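You operate a simulated robot arm through the tools that you are given. There is no shell and no other tool. Be economical: measure what you need, move in short steps, check, and stop when the job is done.

You run a simulated robot arm. Do the job below in one go: nothing can be reset, and whatever is moved stays where it is left.

JOB
Fetch the red tray and set it on the top of the grey table. Take the three metre label clip on the top of the grey table and put it away on the top of the reel stand. Take the five metre label clip on the top of the grey table and put it away on the top of the reel stand. Put the purple tag on the top of the green bench away on the top shelf of the shelf unit. Take the small grey horn and put it on the top of the reel stand. Fetch the cube carton and set it on top of the long bridge carton. Any order will do. Set down upright: three metre label clip, five metre label clip, small grey horn, cube carton.
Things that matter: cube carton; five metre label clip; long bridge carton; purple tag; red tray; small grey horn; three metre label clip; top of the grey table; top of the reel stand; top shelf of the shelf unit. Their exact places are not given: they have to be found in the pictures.

The check looks at the end state, three seconds after you hand in, the way a careful person would. Anything else that was tipped, shoved, dropped, spilled or broken makes it a failure.

ROBOT AND FRAMES
A 6-joint arm with a two-finger parallel gripper on a trunk, on a base that drives. Base frame: it is fixed to the floor where the robot stands at the start and does not move with it; the origin is under the middle of the robot, x ahead of it, y to its left, z up. Readings come in mm, rad, newtons and seconds.
With the tool pointing down near the work surface it reaches from about 440 to 860 mm from the robot's upright axis, wherever it stands. Its first joint turns from -2.007 to 2.007 rad. Places, roughly: cube carton [4250, -2250, 1500]; five metre label clip [250, -2500, 750]; long bridge carton [7500, -750, 750]; purple tag [-2000, -1000, 750]; red tray (22x16x5 cm) [700, 0, 900]; small grey horn (13x13x17 cm) [-2300, 3800, 900]; three metre label clip [250, -2000, 750]; top of the grey table [-300, -2200, 800]; top of the reel stand [-2300, 5800, 800]; top shelf of the shelf unit [3500, -2300, 1500]. Payload 4.2 kg.
The TCP is the grasp point between the finger pads, 23 mm short of the fingertips. In the tool frame z runs along the fingers and y along their closing line. The gripper opens to 94 mm. The fingers are 38 mm wide and 10 mm thick; the gripper's body (54 by 96 mm) begins 39 mm behind the TCP.
Orientation is told as [roll, pitch, yaw] about the base's x, y, z axes, in that order, counted from this pose: with the fingers straight down and closing along the base's y, the tool's x points along the base's -x, its y along +y and its z along -z.

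CONTROLS
- The arm moves only by the tool nudge_tool. Its argument "steps" is a list that holds one entry, the list of rows, each a list of 7 numbers: the shift along the tool's x, y, z in units of 25 mm (1.0 is 25 mm), then the turn, a rotation vector about the tool's x, y, z in units of 4 degrees (1.0 is 4 degrees), then the opening in per cent of the stroke, from 0 (shut) to 100 (fully open). In form: [[[dx, dy, dz, ax, ay, az, hand], ...]]. A call has 1 to 10 rows; each row shifts and turns the commanded pose from where the row before left it, along the tool's axes as they then stand. A call with a number of a shift or a turn outside -1 to 1 is refused whole. A row lasts 0.2 s, in which the tool goes at most 50 mm and 0.15 rad; a call with a longer step from one row to the next is refused whole, and so is a gripper value outside its range. Where a pose cannot be reached the arm comes as near as it can. A force on the tool above 40 N (or 10 N above the force at the start of the call, whichever is more), or a blocked arm, ends the call early, and 0.2 s more pass. Each finger travels about 108 mm/s and halts on what it meets, pressing with about 23 N; the grip force reading is that of the motor and also rises with nothing between the fingers. The clock runs only during rows and for 0.2 s after the last one: add rows that do not move to give the fingers time. It gives the time, the measured TCP pose, the force on the tool (base axes), the opening and the grip force at its end, in the units of the frame above (readings bear some noise), with the torque about the TCP (base axes, N m) and any sound that the robot's microphone picked up, and new pictures: "show" is both (left out), scene, wrist or none.
- Cameras (640 x 400 px; columns grow to the right, rows downward): "scene" is now at [227.3, 151, 1365.3]; the picture's right is [-0.49, -0.87, 0.00], its down [-0.52, 0.30, -0.80] and it looks along [0.69, -0.39, -0.60] (base axes); focal length 280 px, centre (320, 200). "wrist" rides on the gripper at [86, 16, -74] in the tool frame; the picture's right is [-0.18, 0.98, 0.00], its down [-0.58, -0.11, -0.81] and it looks along [-0.79, -0.15, 0.59] (tool axes); focal length 243 px, centre (320, 200).
- lift_body(by): slides the trunk up (or, below 0, down) by that many mm; the arm and the scene camera ride with it, the base frame stays. It gives what a move gives, with no picture.
- base_move(legs): drives the robot by 1 to 6 legs, each [ahead, turn to the left] in mm and rad, along the robot's own axes; the way and the turn of a leg run together, so that a leg with both is an arc; at most 1500 mm and 3.142 rad a leg. The arm and the cameras ride along, it lands a little off, and it stops where it bumps. It gives what a move gives, and a new picture of the scene camera.
- turn_head(pan, tilt): turns the head with the scene camera to pan (to the left, within 1.396 rad either way) and tilt (down, from -0.506 to 1.204), counted from straight ahead of the robot. It gives what a move gives, and a new picture of the scene camera.
- probe_pixels(camera, pixels): for up to 12 pixels [column, row] of the newest picture of that camera ("zoom" is the newest enlarged one), the place [x, y, z] in the base frame of the surface seen there, good to about 2 mm. No time passes.
- enlarge(camera, box): a new picture of the part [left, top, right, bottom] of that camera's present view, enlarged. No time passes.
- sign_off(): hands the job in; it is judged then, once.

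Work in short steps. Measure before you move; look again where a grasp or a placing could have gone wrong, and mend it. You have 124 turns and 260 pictures in all, those below and enlarged ones among them. Open the gripper and draw the arm clear of the work before you hand the job in, unless the task says otherwise; then end with one line.

The tools are called after ">>>" by a JSON object that holds its "api" and its "payload". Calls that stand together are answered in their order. nudge_tool: Moves the arm, as the interface text tells. Its arguments: {"type":"object","properties":{"steps":{"type":"array","items":{"type":"array","items":{"type":"array","items":{"type":"number"}}}},"show":{"type":"string","enum":["both","scene","wrist","none"]}},"required":["steps"]} The other tools are called the same way: lift_body (by) slides the trunk up or down; base_move (legs) drives the base; turn_head (pan, tilt) turns the head that bears the scene camera; probe_pixels (camera, pixels) gives the place of the surface under pixels of a picture; enlarge (camera, box) takes an enlarged picture of a part of a camera's view; sign_off () hands the job in.

At the start:

```text
clock: 0.0
tcp_pos: [431.7, -56.3, 1150.8]
ee_rot: [-0.001, -0.001, 0.0]
wrist_force: [-0.2, -0.3, -0.1]
moment: [0.01, 0.05, 0.01]
gripper_width: 93.9
finger_force: 0.1
trunk travel left (down, up): [-725.0, 265.0]
robot x, y, heading: [4.2, 1.9, -0.003]
head pan, tilt: [-0.518, 0.646]
```

scene: 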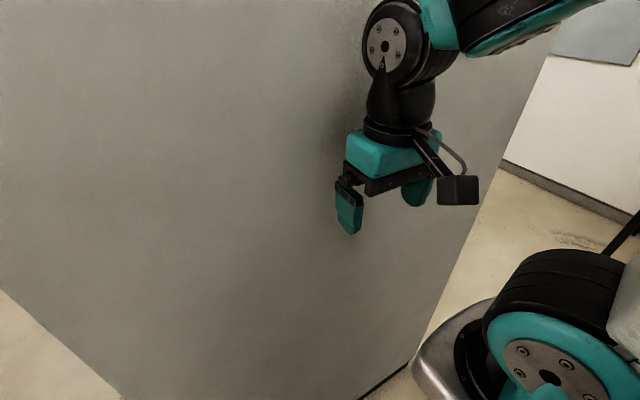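
wrist: 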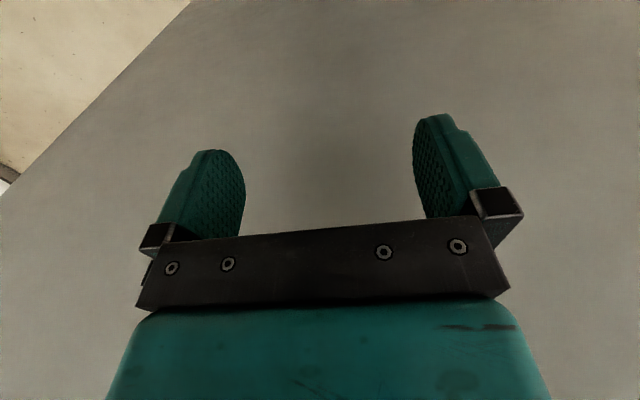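

The pictures show a large grey surface just ahead and no objects yet. I turn the head to look around.

>>> {"api": "turn_head", "payload": {"pan": 0, "tilt": 0.3}}

>>> {"api": "probe_pixels", "payload": {"camera": "scene", "pixels": [[100, 100], [320, 300], [320, 200], [50, 340], [600, 120], [320, 40]]}}

>>> {"api": "turn_head", "payload": {"pan": -1.3, "tilt": 0.3}}

>>> {"api": "turn_head", "payload": {"pan": 1.2, "tilt": 0.3}}

```text
clock: 0.9
tcp_pos: [432.5, -56.5, 1150.9]
ee_rot: [-0.001, 0.0, -0.001]
wrist_force: [-1.0, -0.5, -0.2]
moment: [0.01, 0.0, -0.02]
gripper_width: 94.0
finger_force: 0.0
trunk travel left (down, up): [-725.0, 265.0]
robot x, y, heading: [-0.8, 2.2, -0.004]
head pan, tilt: [0.0, 0.3]
```

scene: 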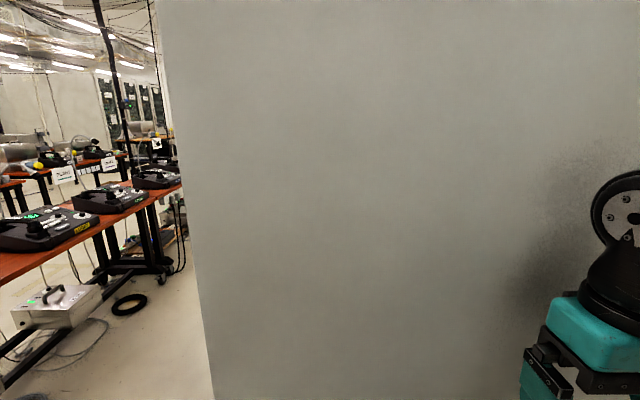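

```text
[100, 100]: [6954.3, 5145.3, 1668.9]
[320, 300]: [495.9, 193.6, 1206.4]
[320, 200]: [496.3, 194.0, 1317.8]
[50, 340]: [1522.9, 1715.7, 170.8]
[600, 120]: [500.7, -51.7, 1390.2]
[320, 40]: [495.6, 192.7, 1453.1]
```

```text
clock: 2.4
tcp_pos: [432.5, -57.1, 1152.2]
ee_rot: [-0.001, -0.001, 0.0]
wrist_force: [-0.6, 0.0, -0.1]
moment: [0.02, 0.02, 0.02]
gripper_width: 93.9
finger_force: 0.0
trunk travel left (down, up): [-725.0, 265.0]
robot x, y, heading: [0.4, -2.4, 0.004]
head pan, tilt: [-1.3, 0.3]
```

scene: 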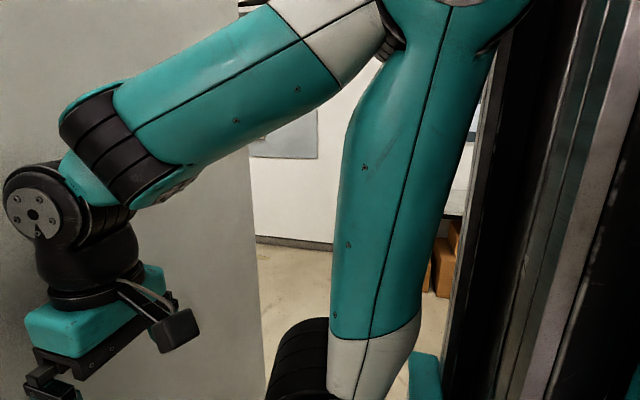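

```text
clock: 4.7
tcp_pos: [430.3, -57.6, 1150.6]
ee_rot: [-0.002, 0.0, 0.0]
wrist_force: [-0.1, -0.8, -0.7]
moment: [-0.01, -0.02, 0.01]
gripper_width: 93.8
finger_force: 0.1
trunk travel left (down, up): [-725.0, 265.0]
robot x, y, heading: [-0.1, -2.4, -0.0]
head pan, tilt: [1.201, 0.3]
```

scene: 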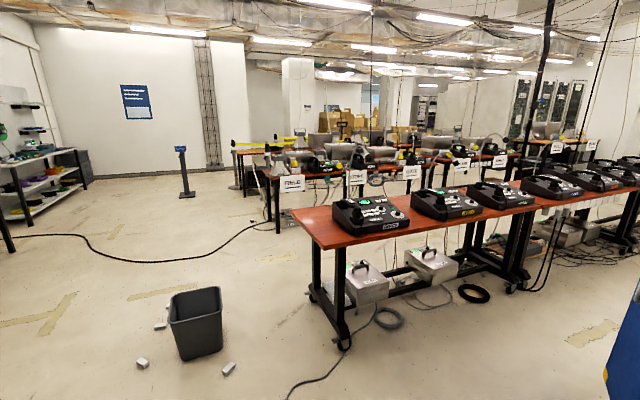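

A wall stands at x≈496, and the tray must be behind it. I back off a little and turn left to survey what is behind and beside me.

>>> {"api": "base_move", "payload": {"legs": [[-150, 0], [0, 1.57]]}}

>>> {"api": "turn_head", "payload": {"pan": 1.3, "tilt": 0.3}}

```text
clock: 9.9
tcp_pos: [-93.2, 432.4, 1150.5]
ee_rot: [0.0, 0.0, 1.568]
wrist_force: [-0.5, -1.3, -0.4]
moment: [0.01, 0.0, -0.01]
gripper_width: 93.8
finger_force: 0.0
trunk travel left (down, up): [-725.0, 265.0]
robot x, y, heading: [-150.5, 2.1, 1.573]
head pan, tilt: [1.201, 0.3]
```

scene: 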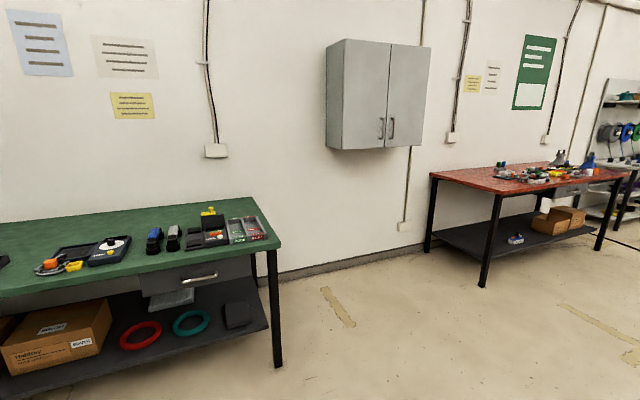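

```text
clock: 10.6
tcp_pos: [-93.6, 431.3, 1152.2]
ee_rot: [0.001, 0.0, 1.568]
wrist_force: [-0.4, 0.0, 0.1]
moment: [-0.01, -0.01, -0.02]
gripper_width: 94.1
finger_force: 0.1
trunk travel left (down, up): [-725.0, 265.0]
robot x, y, heading: [-155.1, -0.7, 1.567]
head pan, tilt: [1.3, 0.3]
```

scene: 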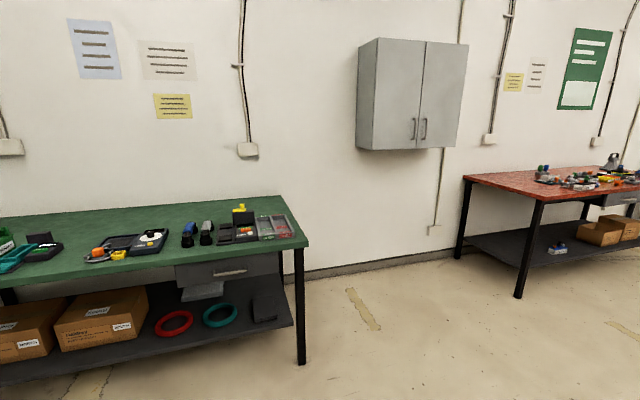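

The green bench stands along the back wall, and the red-top table that should hold the horn is further along. I turn further to see the green bench and the grey table.

>>> {"api": "base_move", "payload": {"legs": [[0, 1.57]]}}

>>> {"api": "turn_head", "payload": {"pan": 0, "tilt": 0.4}}

```text
clock: 14.8
tcp_pos: [-583.4, 63.2, 1151.0]
ee_rot: [0.0, -0.001, 3.128]
wrist_force: [-0.3, -0.6, 0.6]
moment: [-0.02, -0.02, 0.01]
gripper_width: 94.1
finger_force: 0.1
trunk travel left (down, up): [-725.0, 265.0]
robot x, y, heading: [-150.2, 0.0, 3.129]
head pan, tilt: [1.3, 0.3]
```

scene: 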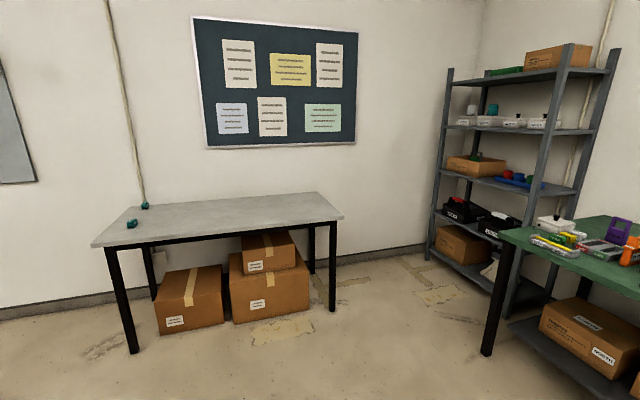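

```text
clock: 16.2
tcp_pos: [-583.1, 63.7, 1150.5]
ee_rot: [0.0, -0.001, 3.127]
wrist_force: [0.8, -0.3, 0.2]
moment: [0.03, 0.02, 0.02]
gripper_width: 93.7
finger_force: 0.1
trunk travel left (down, up): [-725.0, 265.0]
robot x, y, heading: [-150.5, 2.6, 3.125]
head pan, tilt: [0.0, 0.4]
```

scene: 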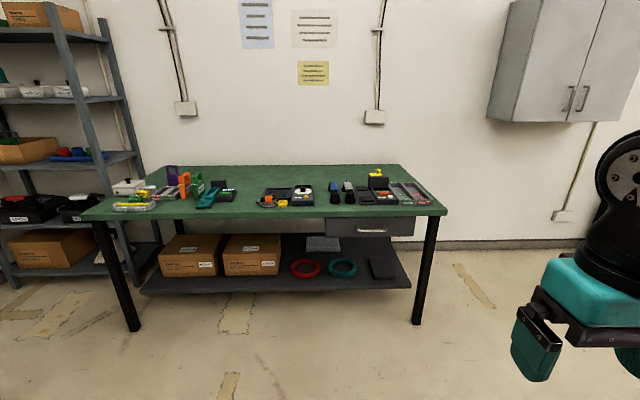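

The purple tag is at about (172,178) on the bench's left end, and the teal clips were seen at the grey table's left end. I probe the bench and enlarge the tag.

>>> {"api": "probe_pixels", "payload": {"camera": "scene", "pixels": [[172, 178], [170, 185], [85, 217], [445, 213], [400, 165], [145, 166], [130, 325], [417, 320], [30, 280], [5, 260]]}}

>>> {"api": "enlarge", "payload": {"camera": "scene", "box": [80, 140, 260, 240]}}

```text
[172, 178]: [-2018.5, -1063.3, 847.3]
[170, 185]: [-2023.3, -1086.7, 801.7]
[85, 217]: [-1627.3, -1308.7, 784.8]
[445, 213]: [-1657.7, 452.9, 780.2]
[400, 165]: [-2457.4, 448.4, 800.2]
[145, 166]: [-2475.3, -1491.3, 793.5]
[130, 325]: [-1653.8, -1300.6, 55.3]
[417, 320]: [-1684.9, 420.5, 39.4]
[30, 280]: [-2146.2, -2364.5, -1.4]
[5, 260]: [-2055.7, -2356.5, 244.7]
```

```text
3.56 times, centred on (170, 190) of scene
```

zoom: 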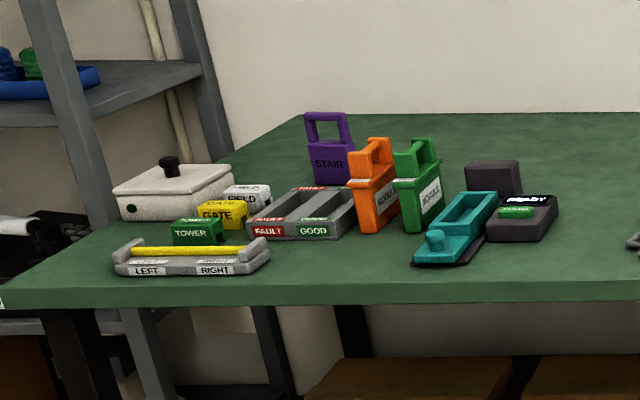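

The tag sits at about (-2020,-1063), standing upright on its edge with a handle bar on top, and the bench front edge is at x≈-1640. I drive to stand in front of it.

>>> {"api": "base_move", "payload": {"legs": [[0, 0.746], [1540, 0], [0, -0.746]]}}

>>> {"api": "turn_head", "payload": {"pan": 0.1, "tilt": 0.75}}

```text
refused: 1540 is not a number from -1500 to 1500
```

```text
clock: 17.1
tcp_pos: [-581.6, 63.2, 1151.1]
ee_rot: [-0.001, 0.0, 3.129]
wrist_force: [-0.1, 0.3, -0.3]
moment: [0.02, 0.0, 0.03]
gripper_width: 93.9
finger_force: 0.1
trunk travel left (down, up): [-725.0, 265.0]
robot x, y, heading: [-153.9, -2.5, 3.127]
head pan, tilt: [0.099, 0.75]
```

scene: 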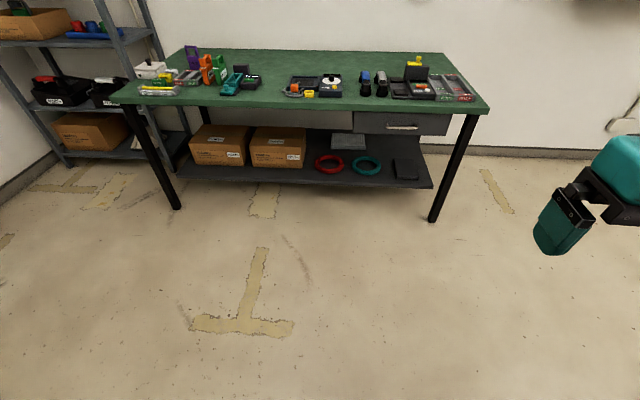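

The leg limit is 1500 mm, so I shorten it. I'll stop about at x≈-1250.

>>> {"api": "base_move", "payload": {"legs": [[0, 0.746], [1490, 0], [0, -0.732]]}}

```text
clock: 28.2
tcp_pos: [-1659.2, -930.9, 1151.2]
ee_rot: [-0.001, 0.0, -3.133]
wrist_force: [0.3, -0.3, 0.5]
moment: [-0.02, 0.0, -0.02]
gripper_width: 94.2
finger_force: 0.0
trunk travel left (down, up): [-725.0, 265.0]
robot x, y, heading: [-1228.9, -985.6, -3.138]
head pan, tilt: [0.099, 0.75]
```

scene: 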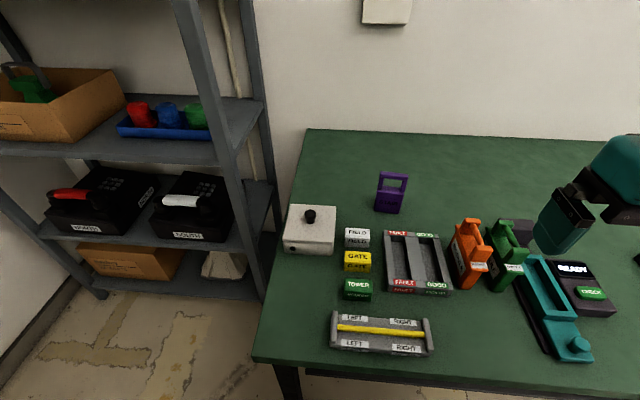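

The tag is at (390,193), with the white box at its left and the tray in front. I enlarge and measure it.

>>> {"api": "enlarge", "payload": {"camera": "scene", "box": [350, 160, 430, 210]}}

```text
8.00 times, centred on (390, 185) of scene
```

zoom: 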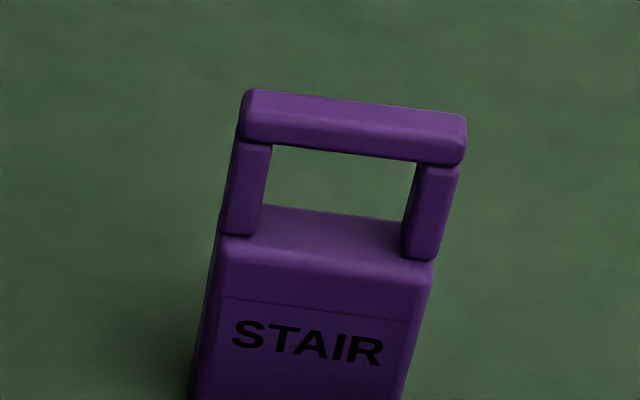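

>>> {"api": "probe_pixels", "payload": {"camera": "zoom", "pixels": [[255, 105], [450, 125], [250, 130], [450, 150], [350, 112], [230, 262], [425, 285], [290, 215], [390, 230], [210, 370], [400, 380], [560, 300]]}}

>>> {"api": "turn_head", "payload": {"pan": 0.1, "tilt": 0.9}}

```text
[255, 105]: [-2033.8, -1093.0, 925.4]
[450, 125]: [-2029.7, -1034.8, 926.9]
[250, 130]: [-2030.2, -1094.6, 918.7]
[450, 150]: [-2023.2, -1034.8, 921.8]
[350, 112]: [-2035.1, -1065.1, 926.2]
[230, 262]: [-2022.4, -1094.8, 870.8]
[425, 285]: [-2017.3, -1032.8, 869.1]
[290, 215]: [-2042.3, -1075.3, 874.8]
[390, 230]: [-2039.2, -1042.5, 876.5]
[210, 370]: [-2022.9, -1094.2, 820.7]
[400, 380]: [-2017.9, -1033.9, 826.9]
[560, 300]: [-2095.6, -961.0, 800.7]
```

```text
clock: 28.9
tcp_pos: [-1659.8, -930.3, 1151.2]
ee_rot: [0.0, 0.0, -3.135]
wrist_force: [-0.1, -1.1, -1.1]
moment: [-0.02, -0.05, -0.01]
gripper_width: 94.2
finger_force: 0.0
trunk travel left (down, up): [-725.0, 265.0]
robot x, y, heading: [-1226.9, -982.4, -3.138]
head pan, tilt: [0.099, 0.901]
```

scene: 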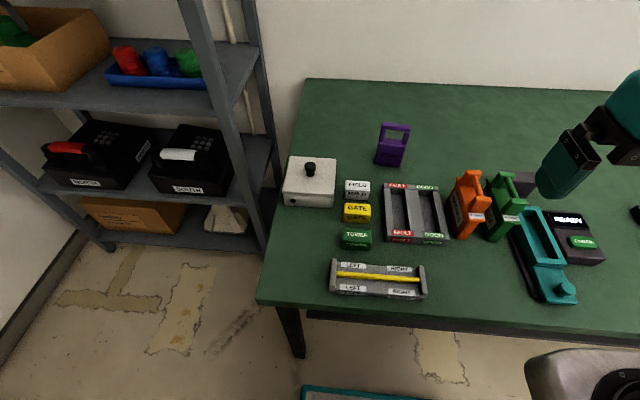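

The tag spans y -1094…-1033 and z 800…926, with its middle at x≈-2032. I'll grip it across its 61 mm width; first I edge 80 mm closer, then move above it.

>>> {"api": "base_move", "payload": {"legs": [[80, 0]]}}

>>> {"api": "nudge_tool", "payload": {"steps": [[[-1, 0.6, 0, 0, 0, 0.6, 100], [-1, 0.6, 0, 0, 0, 0.6, 100], [-1, 0.6, 0, 0, 0, 0, 100], [-1, 0.6, 0, 0, 0, 0, 100], [-1, 0.6, 0, 0, 0, 0, 100], [-1, 0.6, 0, 0, 0, 0, 100], [-1, 0.6, 0, 0, 0, 0, 100], [-1, 0.6, 0, 0, 0, 0, 100], [-1, 0.5, 0, 0, 0, 0, 100], [-1, 0, 0, 0, 0, 0, 100]]], "show": "both"}}

```text
clock: 30.0
tcp_pos: [-1740.2, -931.9, 1151.5]
ee_rot: [0.001, 0.001, -3.133]
wrist_force: [0.2, -0.4, 0.1]
moment: [0.01, 0.03, 0.0]
gripper_width: 94.1
finger_force: 0.1
trunk travel left (down, up): [-725.0, 265.0]
robot x, y, heading: [-1313.3, -982.9, -3.13]
head pan, tilt: [0.099, 0.901]
```

scene: 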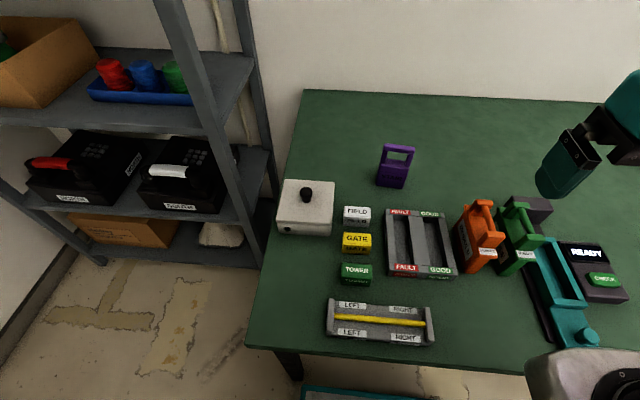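

```text
clock: 32.2
tcp_pos: [-1997.8, -1046.9, 1150.7]
ee_rot: [-0.001, 0.0, 3.066]
wrist_force: [-0.2, -0.5, -0.1]
moment: [0.02, 0.01, 0.02]
gripper_width: 94.2
finger_force: 0.0
trunk travel left (down, up): [-725.0, 265.0]
robot x, y, heading: [-1307.1, -986.2, -3.135]
head pan, tilt: [0.099, 0.901]
```

scene: 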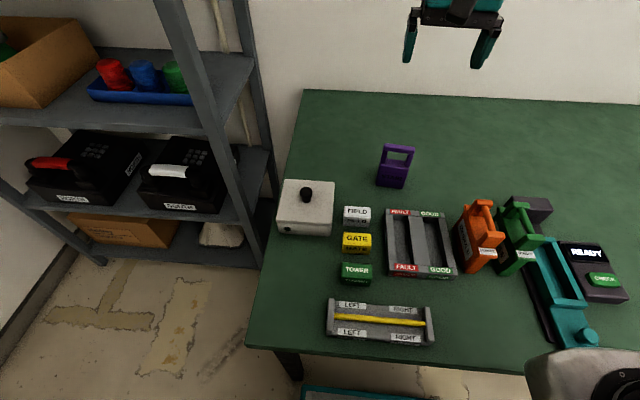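
wrist: 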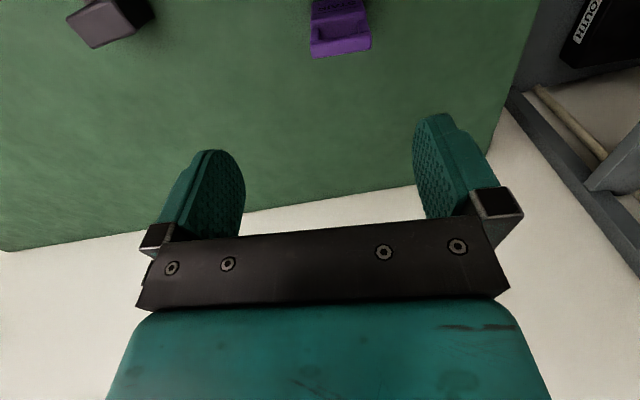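

The hand hangs near the tag, which shows at (340,25) in the wrist view. I move the rest of the way above it and then down partway, and look.

>>> {"api": "nudge_tool", "payload": {"steps": [[[-0.75, 0.35, 0.5, 0, 0, 0, 100], [-0.65, 0.25, 1, 0, 0, 0, 100], [0, 0, 1, 0, 0, 0, 100], [0, 0, 1, 0, 0, 0, 100], [0, 0, 1, 0, 0, 0, 100], [0, 0, 1, 0, 0, 0, 100], [0, 0, 0.5, 0, 0, 0, 100]]], "show": "both"}}

```text
clock: 33.8
tcp_pos: [-2034.5, -1059.2, 1001.6]
ee_rot: [0.0, 0.0, 3.066]
wrist_force: [0.2, 0.3, 0.0]
moment: [0.01, 0.01, 0.02]
gripper_width: 93.9
finger_force: 0.0
trunk travel left (down, up): [-725.0, 265.0]
robot x, y, heading: [-1308.3, -984.8, -3.133]
head pan, tilt: [0.099, 0.901]
```

scene: 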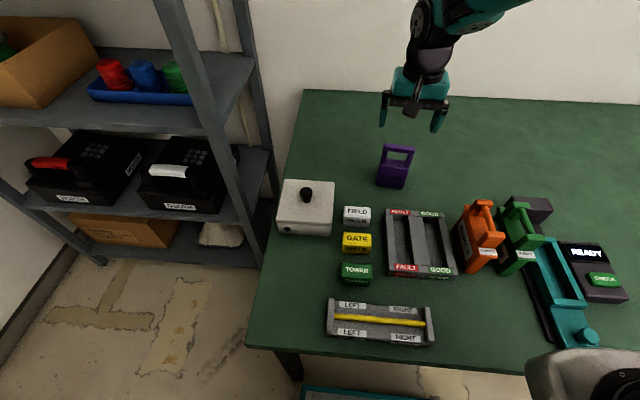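
wrist: 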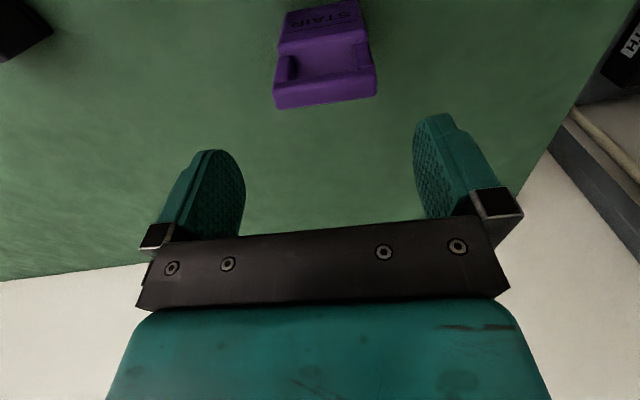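

Aligned within 5 mm. I lower 106 mm and close on it.

>>> {"api": "nudge_tool", "payload": {"steps": [[[0, 0.2, 1, 0, 0, 0, 100], [0, 0, 1, 0, 0, 0, 100], [0, 0, 1, 0, 0, 0, 100], [0, 0, 0.75, 0, 0, 0, 100], [0, 0, 0.5, 0, 0, 0, 100], [0, 0, 0, 0, 0, 0, 0], [0, 0, 0, 0, 0, 0, 0], [0, 0, 0, 0, 0, 0, 0]]], "show": "both"}}

```text
clock: 35.6
tcp_pos: [-2034.4, -1065.9, 895.1]
ee_rot: [0.0, 0.0, 3.067]
wrist_force: [0.2, -0.1, 0.0]
moment: [0.01, 0.02, 0.01]
gripper_width: 69.8
finger_force: 22.6
trunk travel left (down, up): [-725.0, 265.0]
robot x, y, heading: [-1308.2, -983.8, -3.132]
head pan, tilt: [0.099, 0.901]
```

scene: 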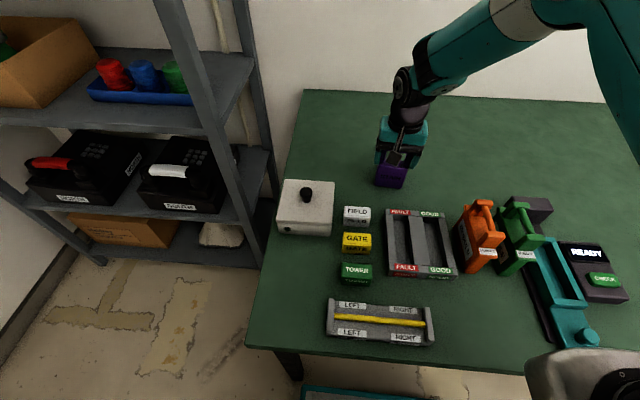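
wrist: 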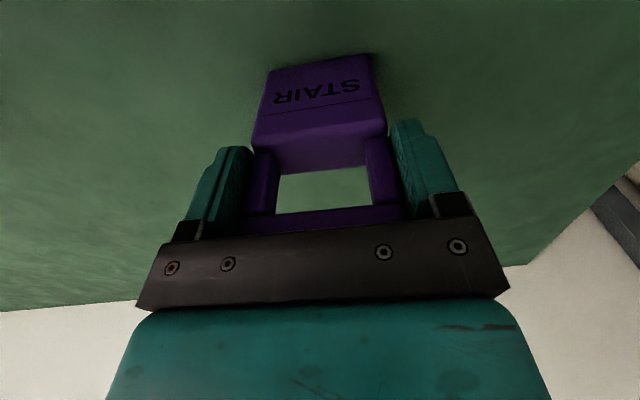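

The jaws hold it at 69.8 mm. I lift and retract the arm.

>>> {"api": "nudge_tool", "payload": {"steps": [[[0, 0, -1, 0, 0, 0, 0], [0, 0, -1, 0, 0, 0, 0], [0, 0, -1, 0, 0, 0, 0], [0, 0, -1, 0, 0, 0, 0], [0, 0, -1, 0, 0, 0, 0], [0, 0, -1, 0, 0, 0, 0], [0, 0, -1, 0, 0, 0, 0], [0, 0, -1, 0, 0, 0, 0], [0, 0, -1, 0, 0, 0, 0], [0, 0, -1, 0, 0, 0, 0]]], "show": "wrist"}}

>>> {"api": "nudge_tool", "payload": {"steps": [[[1, -0.4, 0, 0, 0, 0, 0], [1, -0.4, 0, 0, 0, 0, 0], [1, -0.4, 0, 0, 0, 0, 0], [1, -0.4, 0, 0, 0, 0, 0], [1, -0.4, 0, 0, 0, 0, 0], [1, -0.4, 0, 0, 0, 0, 0], [1, -0.4, 0, 0, 0, 0, 0], [1, -0.4, 0, 0, 0, 0, 0], [1, -0.4, 0, 0, 0, 0, 0], [1, -0.4, 0, 0, 0, 0, 0]]], "show": "none"}}

>>> {"api": "turn_head", "payload": {"pan": 1.35, "tilt": 0.5}}

```text
clock: 37.8
tcp_pos: [-2034.2, -1065.5, 1143.8]
ee_rot: [-0.002, -0.001, 3.066]
wrist_force: [0.1, -0.5, -2.2]
moment: [-0.02, 0.0, -0.02]
gripper_width: 69.9
finger_force: 23.1
trunk travel left (down, up): [-725.0, 265.0]
robot x, y, heading: [-1306.6, -985.1, -3.132]
head pan, tilt: [0.099, 0.901]
```

wrist: 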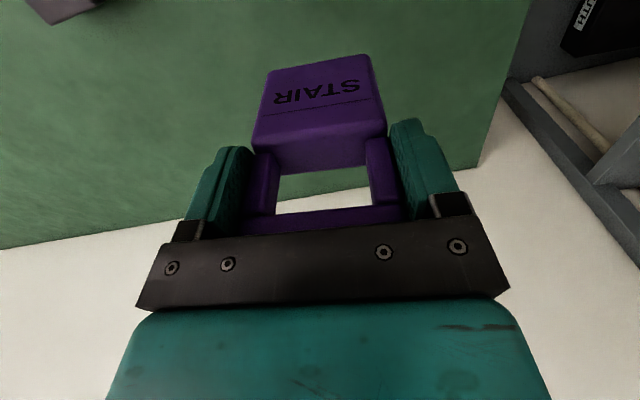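

```text
clock: 40.0
tcp_pos: [-1774.5, -984.1, 1144.3]
ee_rot: [0.0, 0.0, 3.065]
wrist_force: [-0.2, -0.2, -1.1]
moment: [0.01, 0.0, 0.01]
gripper_width: 69.8
finger_force: 23.1
trunk travel left (down, up): [-725.0, 265.0]
robot x, y, heading: [-1304.6, -985.8, -3.136]
head pan, tilt: [0.099, 0.901]
```

```text
clock: 41.4
tcp_pos: [-1775.6, -984.1, 1146.0]
ee_rot: [0.0, -0.001, 3.066]
wrist_force: [-0.2, 0.7, -1.3]
moment: [0.02, 0.01, -0.01]
gripper_width: 70.0
finger_force: 22.8
trunk travel left (down, up): [-725.0, 265.0]
robot x, y, heading: [-1305.6, -982.6, -3.133]
head pan, tilt: [1.349, 0.499]
```

scene: 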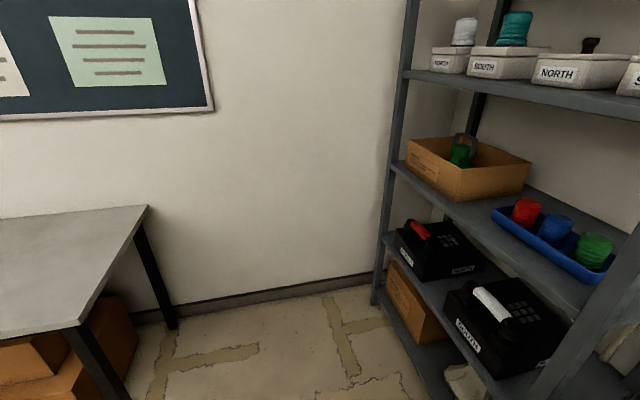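

The tag is held. I probe the grey table's corner, then back off and turn to face the east side.

>>> {"api": "probe_pixels", "payload": {"camera": "scene", "pixels": [[147, 207], [78, 326], [0, 338]]}}

>>> {"api": "base_move", "payload": {"legs": [[-400, 0], [0, -1.57]]}}

>>> {"api": "turn_head", "payload": {"pan": -1.2, "tilt": 0.3}}

```text
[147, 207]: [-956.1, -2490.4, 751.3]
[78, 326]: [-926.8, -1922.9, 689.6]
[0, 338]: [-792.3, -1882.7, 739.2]
```

```text
clock: 47.7
tcp_pos: [-911.5, -513.4, 1144.9]
ee_rot: [0.0, -0.001, 1.493]
wrist_force: [0.5, 0.1, -1.7]
moment: [0.01, -0.04, 0.02]
gripper_width: 69.8
finger_force: 22.7
trunk travel left (down, up): [-725.0, 265.0]
robot x, y, heading: [-911.3, -983.3, 1.574]
head pan, tilt: [1.349, 0.499]
```

scene: 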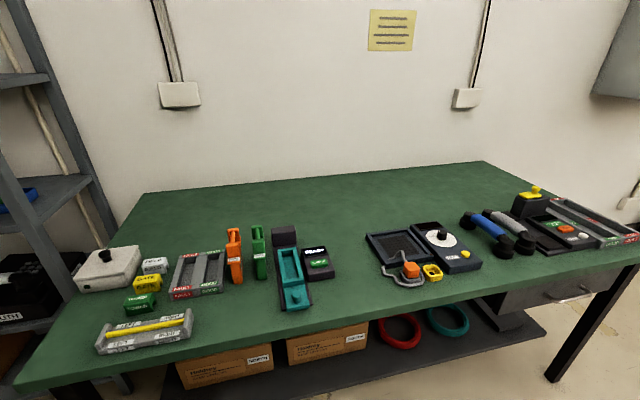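

```text
clock: 50.0
tcp_pos: [-911.4, -514.0, 1145.1]
ee_rot: [0.0, -0.001, 1.495]
wrist_force: [-0.1, 0.1, -0.5]
moment: [0.01, 0.01, 0.01]
gripper_width: 69.7
finger_force: 23.2
trunk travel left (down, up): [-725.0, 265.0]
robot x, y, heading: [-909.1, -981.7, 1.576]
head pan, tilt: [-1.201, 0.3]
```

scene: 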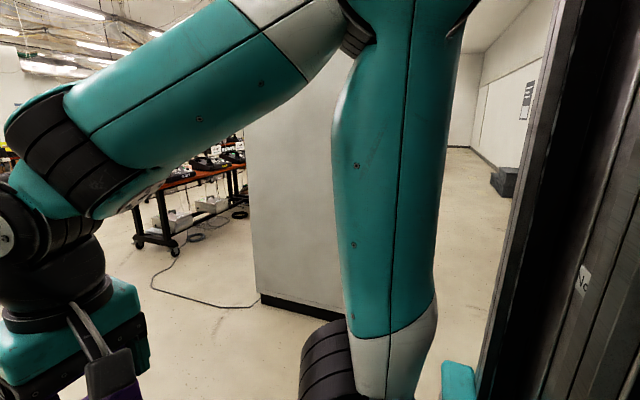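

A tall cabinet stands ahead with an open corridor south of it. I face east.

>>> {"api": "base_move", "payload": {"legs": [[0, -1.57]]}}

>>> {"api": "turn_head", "payload": {"pan": 0, "tilt": 0.35}}

```text
clock: 54.2
tcp_pos: [-445.2, -982.7, 1144.5]
ee_rot: [0.0, 0.001, -0.076]
wrist_force: [-0.5, -0.5, -1.9]
moment: [0.01, 0.02, 0.03]
gripper_width: 69.9
finger_force: 22.7
trunk travel left (down, up): [-725.0, 265.0]
robot x, y, heading: [-909.3, -981.3, 0.004]
head pan, tilt: [-1.201, 0.3]
```

scene: 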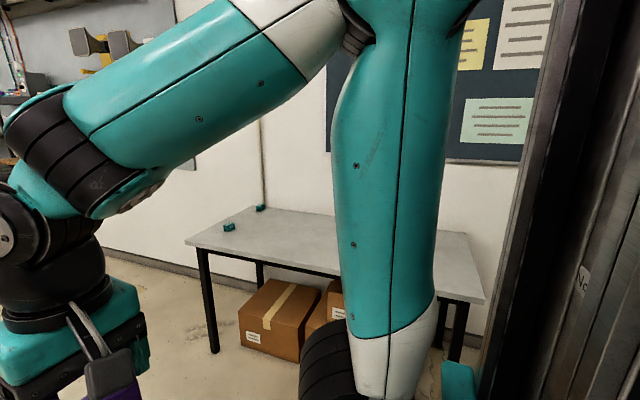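

```text
clock: 55.6
tcp_pos: [-445.0, -982.4, 1144.6]
ee_rot: [-0.001, 0.0, -0.076]
wrist_force: [0.0, 1.3, -1.5]
moment: [0.03, 0.01, -0.02]
gripper_width: 69.8
finger_force: 22.9
trunk travel left (down, up): [-725.0, 265.0]
robot x, y, heading: [-912.1, -981.3, 0.011]
head pan, tilt: [0.0, 0.351]
```

scene: 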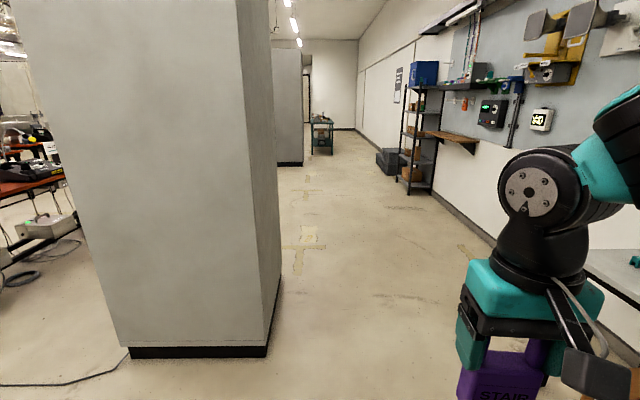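

The shelf unit is visible ahead on the right, about columns 400–450. I probe it and the pillars.

>>> {"api": "probe_pixels", "payload": {"camera": "scene", "pixels": [[267, 340], [128, 345], [282, 275], [408, 192], [432, 188], [424, 72], [436, 88], [408, 92], [303, 160], [322, 125], [440, 137], [388, 160]]}}

>>> {"api": "enlarge", "payload": {"camera": "scene", "box": [270, 30, 510, 180]}}

```text
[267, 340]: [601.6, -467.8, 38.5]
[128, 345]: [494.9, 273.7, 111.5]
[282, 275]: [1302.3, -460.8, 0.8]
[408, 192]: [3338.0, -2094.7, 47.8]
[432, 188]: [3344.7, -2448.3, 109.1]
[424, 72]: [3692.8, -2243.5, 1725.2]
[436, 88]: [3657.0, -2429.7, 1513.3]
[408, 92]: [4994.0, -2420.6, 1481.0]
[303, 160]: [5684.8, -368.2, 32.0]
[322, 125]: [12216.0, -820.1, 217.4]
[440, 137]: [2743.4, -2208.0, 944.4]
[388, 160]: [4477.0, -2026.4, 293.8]
```

```text
2.67 times, centred on (390, 105) of scene
```

zoom: 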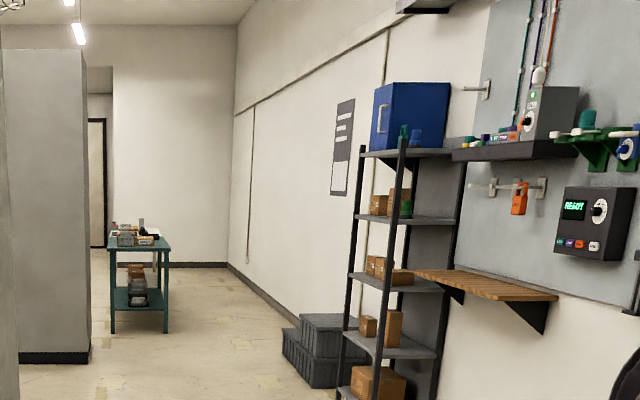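

The cabinet occupies x 495–1300, y -465–280, and the shelf unit is around x 3340–3700, y -2090…-2500. I drive down the corridor to stand in front of it.

>>> {"api": "base_move", "payload": {"legs": [[0, -0.085], [1460, 0], [1460, 0], [1460, 0], [0, -0.6]]}}

>>> {"api": "turn_head", "payload": {"pan": -0.4, "tilt": 0.1}}

```text
clock: 78.5
tcp_pos: [3783.2, -1556.3, 1144.0]
ee_rot: [0.0, 0.002, -0.732]
wrist_force: [0.2, 0.6, -1.4]
moment: [0.02, -0.02, 0.01]
gripper_width: 70.2
finger_force: 23.2
trunk travel left (down, up): [-725.0, 265.0]
robot x, y, heading: [3407.0, -1266.5, -0.652]
head pan, tilt: [0.0, 0.351]
```

scene: 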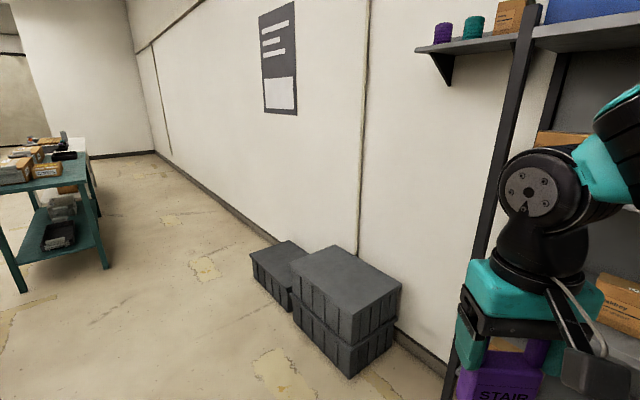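

```text
clock: 79.4
tcp_pos: [3783.3, -1556.4, 1144.5]
ee_rot: [0.0, 0.0, -0.734]
wrist_force: [0.1, 0.0, -1.4]
moment: [-0.02, -0.01, -0.02]
gripper_width: 69.7
finger_force: 23.0
trunk travel left (down, up): [-725.0, 265.0]
robot x, y, heading: [3411.4, -1267.7, -0.647]
head pan, tilt: [-0.4, 0.099]
```

scene: 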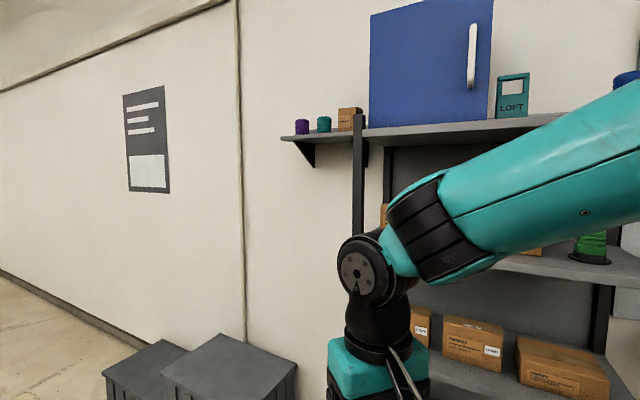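

The cube carton appears on the wall bracket beyond the unit at (350,118). I raise the trunk fully and turn square to the shelf.

>>> {"api": "lift_body", "payload": {"by": 265}}

>>> {"api": "base_move", "payload": {"legs": [[0, -0.92]]}}

>>> {"api": "turn_head", "payload": {"pan": 0, "tilt": 0.3}}

```text
clock: 82.1
tcp_pos: [3783.6, -1556.0, 1410.3]
ee_rot: [-0.001, -0.001, -0.732]
wrist_force: [0.4, -1.1, -1.6]
moment: [0.0, 0.0, -0.01]
gripper_width: 69.9
finger_force: 23.1
trunk travel left (down, up): [-990.0, 0.0]
robot x, y, heading: [3415.0, -1270.4, -0.647]
head pan, tilt: [-0.4, 0.099]
```

```text
clock: 84.9
tcp_pos: [3403.3, -1737.2, 1410.8]
ee_rot: [0.0, 0.0, -1.667]
wrist_force: [0.1, -0.5, -1.9]
moment: [0.01, -0.01, 0.01]
gripper_width: 69.8
finger_force: 23.1
trunk travel left (down, up): [-990.0, 0.0]
robot x, y, heading: [3412.2, -1268.8, -1.585]
head pan, tilt: [-0.4, 0.099]
```

scene: 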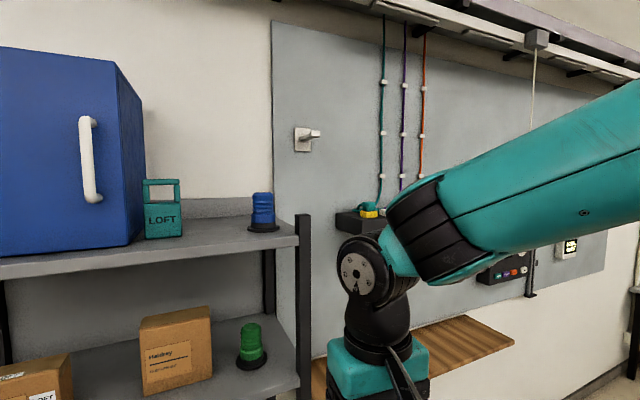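

```text
clock: 85.8
tcp_pos: [3403.6, -1737.0, 1410.2]
ee_rot: [-0.001, 0.001, -1.666]
wrist_force: [0.3, 0.3, -1.6]
moment: [0.0, 0.05, 0.01]
gripper_width: 69.8
finger_force: 22.8
trunk travel left (down, up): [-990.0, 0.0]
robot x, y, heading: [3414.8, -1267.1, -1.585]
head pan, tilt: [0.0, 0.3]
```

scene: 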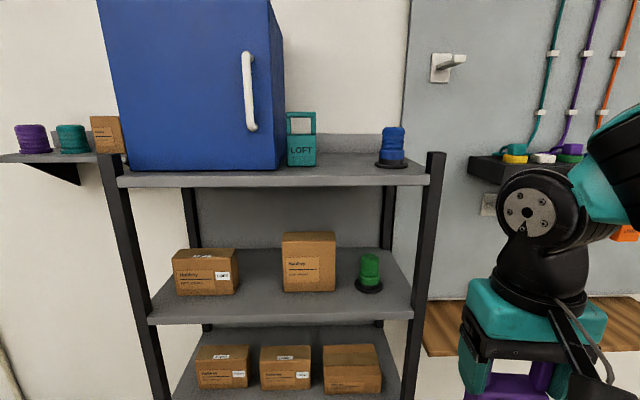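

Free space on the top shelf lies between the LOFT tag (302,140) and the blue knob (392,148). I measure it.

>>> {"api": "probe_pixels", "payload": {"camera": "scene", "pixels": [[300, 160], [315, 164], [345, 160], [345, 172], [345, 178], [378, 163], [403, 165], [392, 130], [435, 155], [350, 145], [302, 115], [280, 165]]}}

>>> {"api": "enlarge", "payload": {"camera": "scene", "box": [260, 90, 450, 209]}}

```text
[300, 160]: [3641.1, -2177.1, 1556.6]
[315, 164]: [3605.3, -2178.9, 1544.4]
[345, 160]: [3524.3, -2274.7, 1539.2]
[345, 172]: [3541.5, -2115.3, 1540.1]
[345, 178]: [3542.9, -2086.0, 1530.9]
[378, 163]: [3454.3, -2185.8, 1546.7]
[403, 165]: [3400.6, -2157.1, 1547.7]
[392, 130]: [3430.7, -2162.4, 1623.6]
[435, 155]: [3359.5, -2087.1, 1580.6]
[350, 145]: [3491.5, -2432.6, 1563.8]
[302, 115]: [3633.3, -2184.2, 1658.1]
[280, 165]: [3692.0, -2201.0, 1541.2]
```

```text
3.36 times, centred on (355, 150) of scene
```

zoom: 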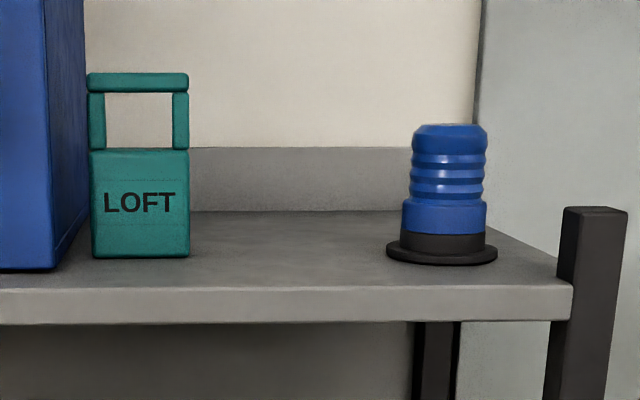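

Shelf top is z≈1540, and LOFT's right edge is x≈3604 with the knob's left edge x≈3465. I'll place the tag at (3535,-2290), just behind that gap; first I raise the arm, shift left and square the yaw.

>>> {"api": "nudge_tool", "payload": {"steps": [[[0, 0.5, -1, 0, 0, -0.7, 0], [0, 0.5, -1, 0, 0, -0.7, 0], [0, 0.5, -1, 0, 0, 0, 0], [0, 0.5, -1, 0, 0, 0, 0], [0, 0.5, -1, 0, 0, 0, 0], [0, 0.5, -1, 0, 0, 0, 0], [0, 0.5, -1, 0, 0, 0, 0], [0, 0.5, -1, 0, 0, 0, 0], [0, 0.5, -1, 0, 0, 0, 0], [0, 0.5, -1, 0, 0, 0, 0]]], "show": "none"}}

>>> {"api": "nudge_tool", "payload": {"steps": [[[0, 0, -1, 0, 0, 0, 0], [0, 0, -1, 0, 0, 0, 0], [0, 0, -1, 0, 0, 0, 0]]], "show": "both"}}

```text
clock: 88.0
tcp_pos: [3527.8, -1738.1, 1660.2]
ee_rot: [0.001, 0.0, -1.568]
wrist_force: [0.0, -0.4, -1.8]
moment: [0.02, -0.01, -0.03]
gripper_width: 69.8
finger_force: 22.8
trunk travel left (down, up): [-990.0, 0.0]
robot x, y, heading: [3412.0, -1268.6, -1.587]
head pan, tilt: [0.0, 0.3]
```

```text
clock: 88.8
tcp_pos: [3527.1, -1738.5, 1730.0]
ee_rot: [0.002, -0.002, -1.569]
wrist_force: [-0.1, -0.7, -1.2]
moment: [0.03, -0.02, 0.03]
gripper_width: 69.8
finger_force: 23.2
out of reach, approached as far as the arm can: row 3
trunk travel left (down, up): [-990.0, 0.0]
robot x, y, heading: [3410.0, -1268.7, -1.583]
head pan, tilt: [0.0, 0.3]
```

scene: 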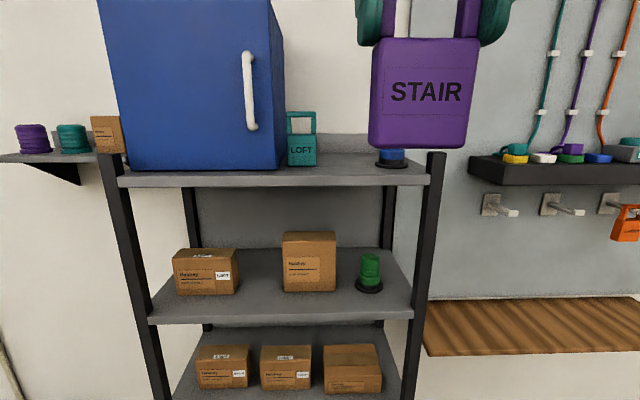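
wrist: 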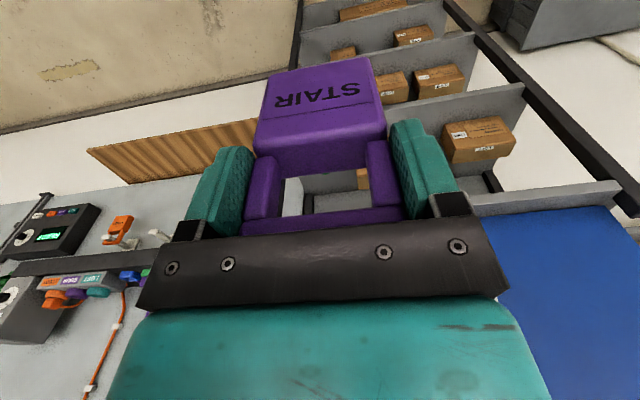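

The upper limit of reach is near 1730. I drive 350 mm closer with the tag above shelf height and lined up with the gap.

>>> {"api": "base_move", "payload": {"legs": [[350, 0]]}}

>>> {"api": "nudge_tool", "payload": {"steps": [[[0, 0.5, 1, 0, 0, 0, 0], [-1, 0, 0.8, 0, 0, 0, 0], [-1, 0, 0, 0, 0, 0, 0]]], "show": "both"}}

```text
clock: 91.0
tcp_pos: [3520.9, -2092.8, 1729.2]
ee_rot: [0.004, -0.005, -1.57]
wrist_force: [1.4, 0.1, -2.1]
moment: [-0.01, 0.01, 0.01]
gripper_width: 69.9
finger_force: 22.7
trunk travel left (down, up): [-990.0, 0.0]
robot x, y, heading: [3409.3, -1625.1, -1.586]
head pan, tilt: [0.0, 0.3]
```

scene: 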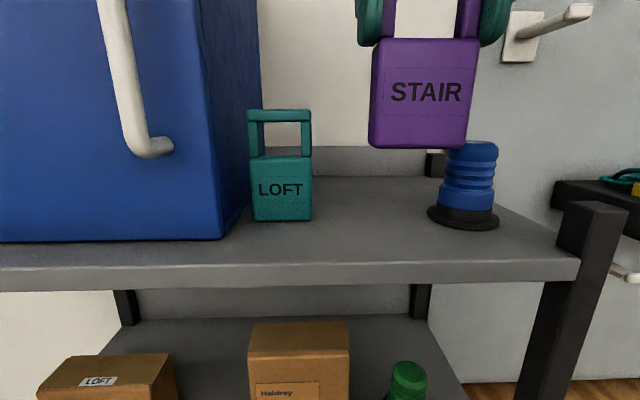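

```text
clock: 91.8
tcp_pos: [3534.1, -2139.8, 1687.0]
ee_rot: [0.003, -0.004, -1.569]
wrist_force: [0.9, 0.4, -1.9]
moment: [-0.03, -0.01, 0.03]
gripper_width: 69.6
finger_force: 23.1
trunk travel left (down, up): [-990.0, 0.0]
robot x, y, heading: [3407.9, -1624.2, -1.589]
head pan, tilt: [0.0, 0.3]
```

scene: 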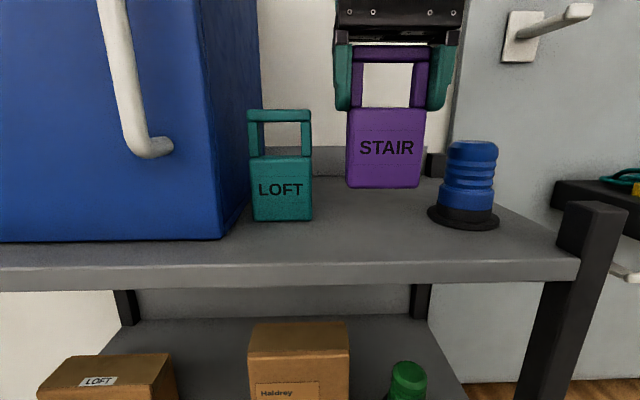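
wrist: 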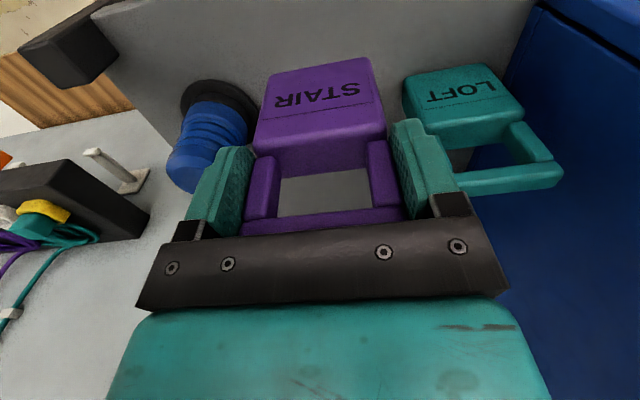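

Clear on both sides. I go 100 mm deeper and down to just above the shelf.

>>> {"api": "nudge_tool", "payload": {"steps": [[[-1, 0, 0, 0, 0, 0, 0], [-1, 0, 0, 0, 0, 0, 0], [-1, 0, 0, 0, 0, 0, 0], [-1, 0, 0, 0, 0, 0, 0], [0, 0, 0.7, 0, 0, 0, 0], [0, 0, 0.7, 0, 0, 0, 0], [0, 0, 0.4, 0, 0, 0, 0]]], "show": "both"}}

```text
clock: 93.4
tcp_pos: [3534.1, -2241.0, 1638.2]
ee_rot: [0.002, -0.003, -1.571]
wrist_force: [0.5, 0.4, -1.4]
moment: [-0.02, 0.01, -0.03]
gripper_width: 69.8
finger_force: 22.9
out of reach, approached as far as the arm can: row 4
trunk travel left (down, up): [-990.0, 0.0]
robot x, y, heading: [3410.0, -1623.0, -1.582]
head pan, tilt: [0.0, 0.3]
```

scene: 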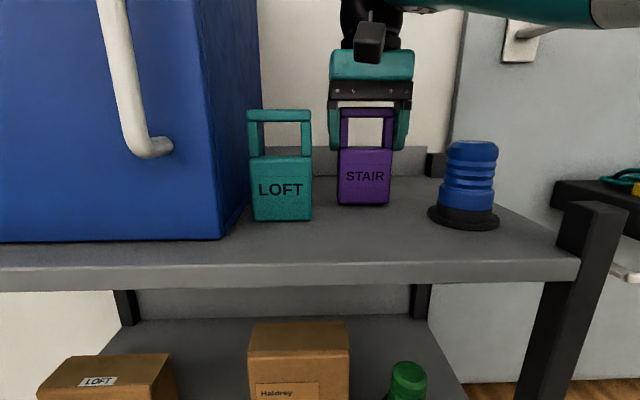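
wrist: 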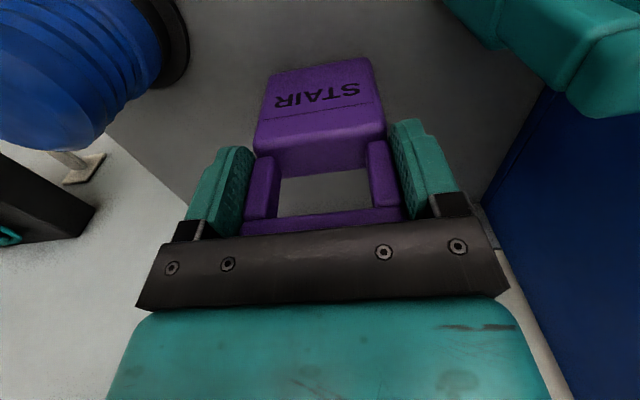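

It should be ~3 mm above the shelf. I lower in small rows, watching the force.

>>> {"api": "nudge_tool", "payload": {"steps": [[[0, 0, 0.1, 0, 0, 0, 0], [0, 0, 0.1, 0, 0, 0, 0]]], "show": "none"}}

```text
clock: 94.0
tcp_pos: [3533.5, -2240.2, 1634.3]
ee_rot: [0.004, -0.007, -1.57]
wrist_force: [0.9, -3.0, 12.7]
moment: [-0.14, 0.36, 0.12]
gripper_width: 70.1
finger_force: 23.5
trunk travel left (down, up): [-990.0, 0.0]
robot x, y, heading: [3408.3, -1621.4, -1.587]
head pan, tilt: [0.0, 0.3]
```

Contact (12.7 N upward). I open the jaws and rise.

>>> {"api": "nudge_tool", "payload": {"steps": [[[0, 0, -0.05, 0, 0, 0, 95], [0, 0, 0, 0, 0, 0, 95], [0, 0, -0.5, 0, 0, 0, 95], [0, 0, -1, 0, 0, 0, 95], [0, 0, -1, 0, 0, 0, 95]]], "show": "both"}}

```text
clock: 95.2
tcp_pos: [3530.5, -2235.0, 1685.4]
ee_rot: [0.003, -0.006, -1.572]
wrist_force: [-0.3, -0.6, 0.4]
moment: [-0.04, -0.01, -0.02]
gripper_width: 89.1
finger_force: 0.0
out of reach, approached as far as the arm can: row 5
trunk travel left (down, up): [-990.0, 0.0]
robot x, y, heading: [3404.9, -1624.9, -1.585]
head pan, tilt: [0.0, 0.3]
```

scene: 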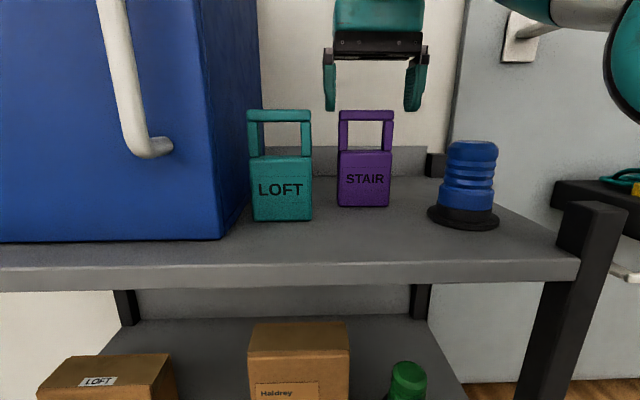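
wrist: 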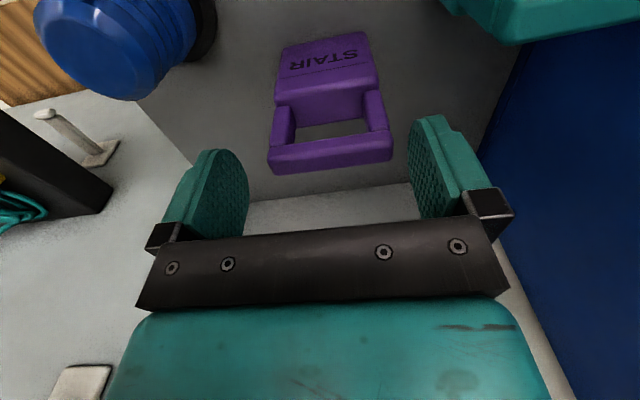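

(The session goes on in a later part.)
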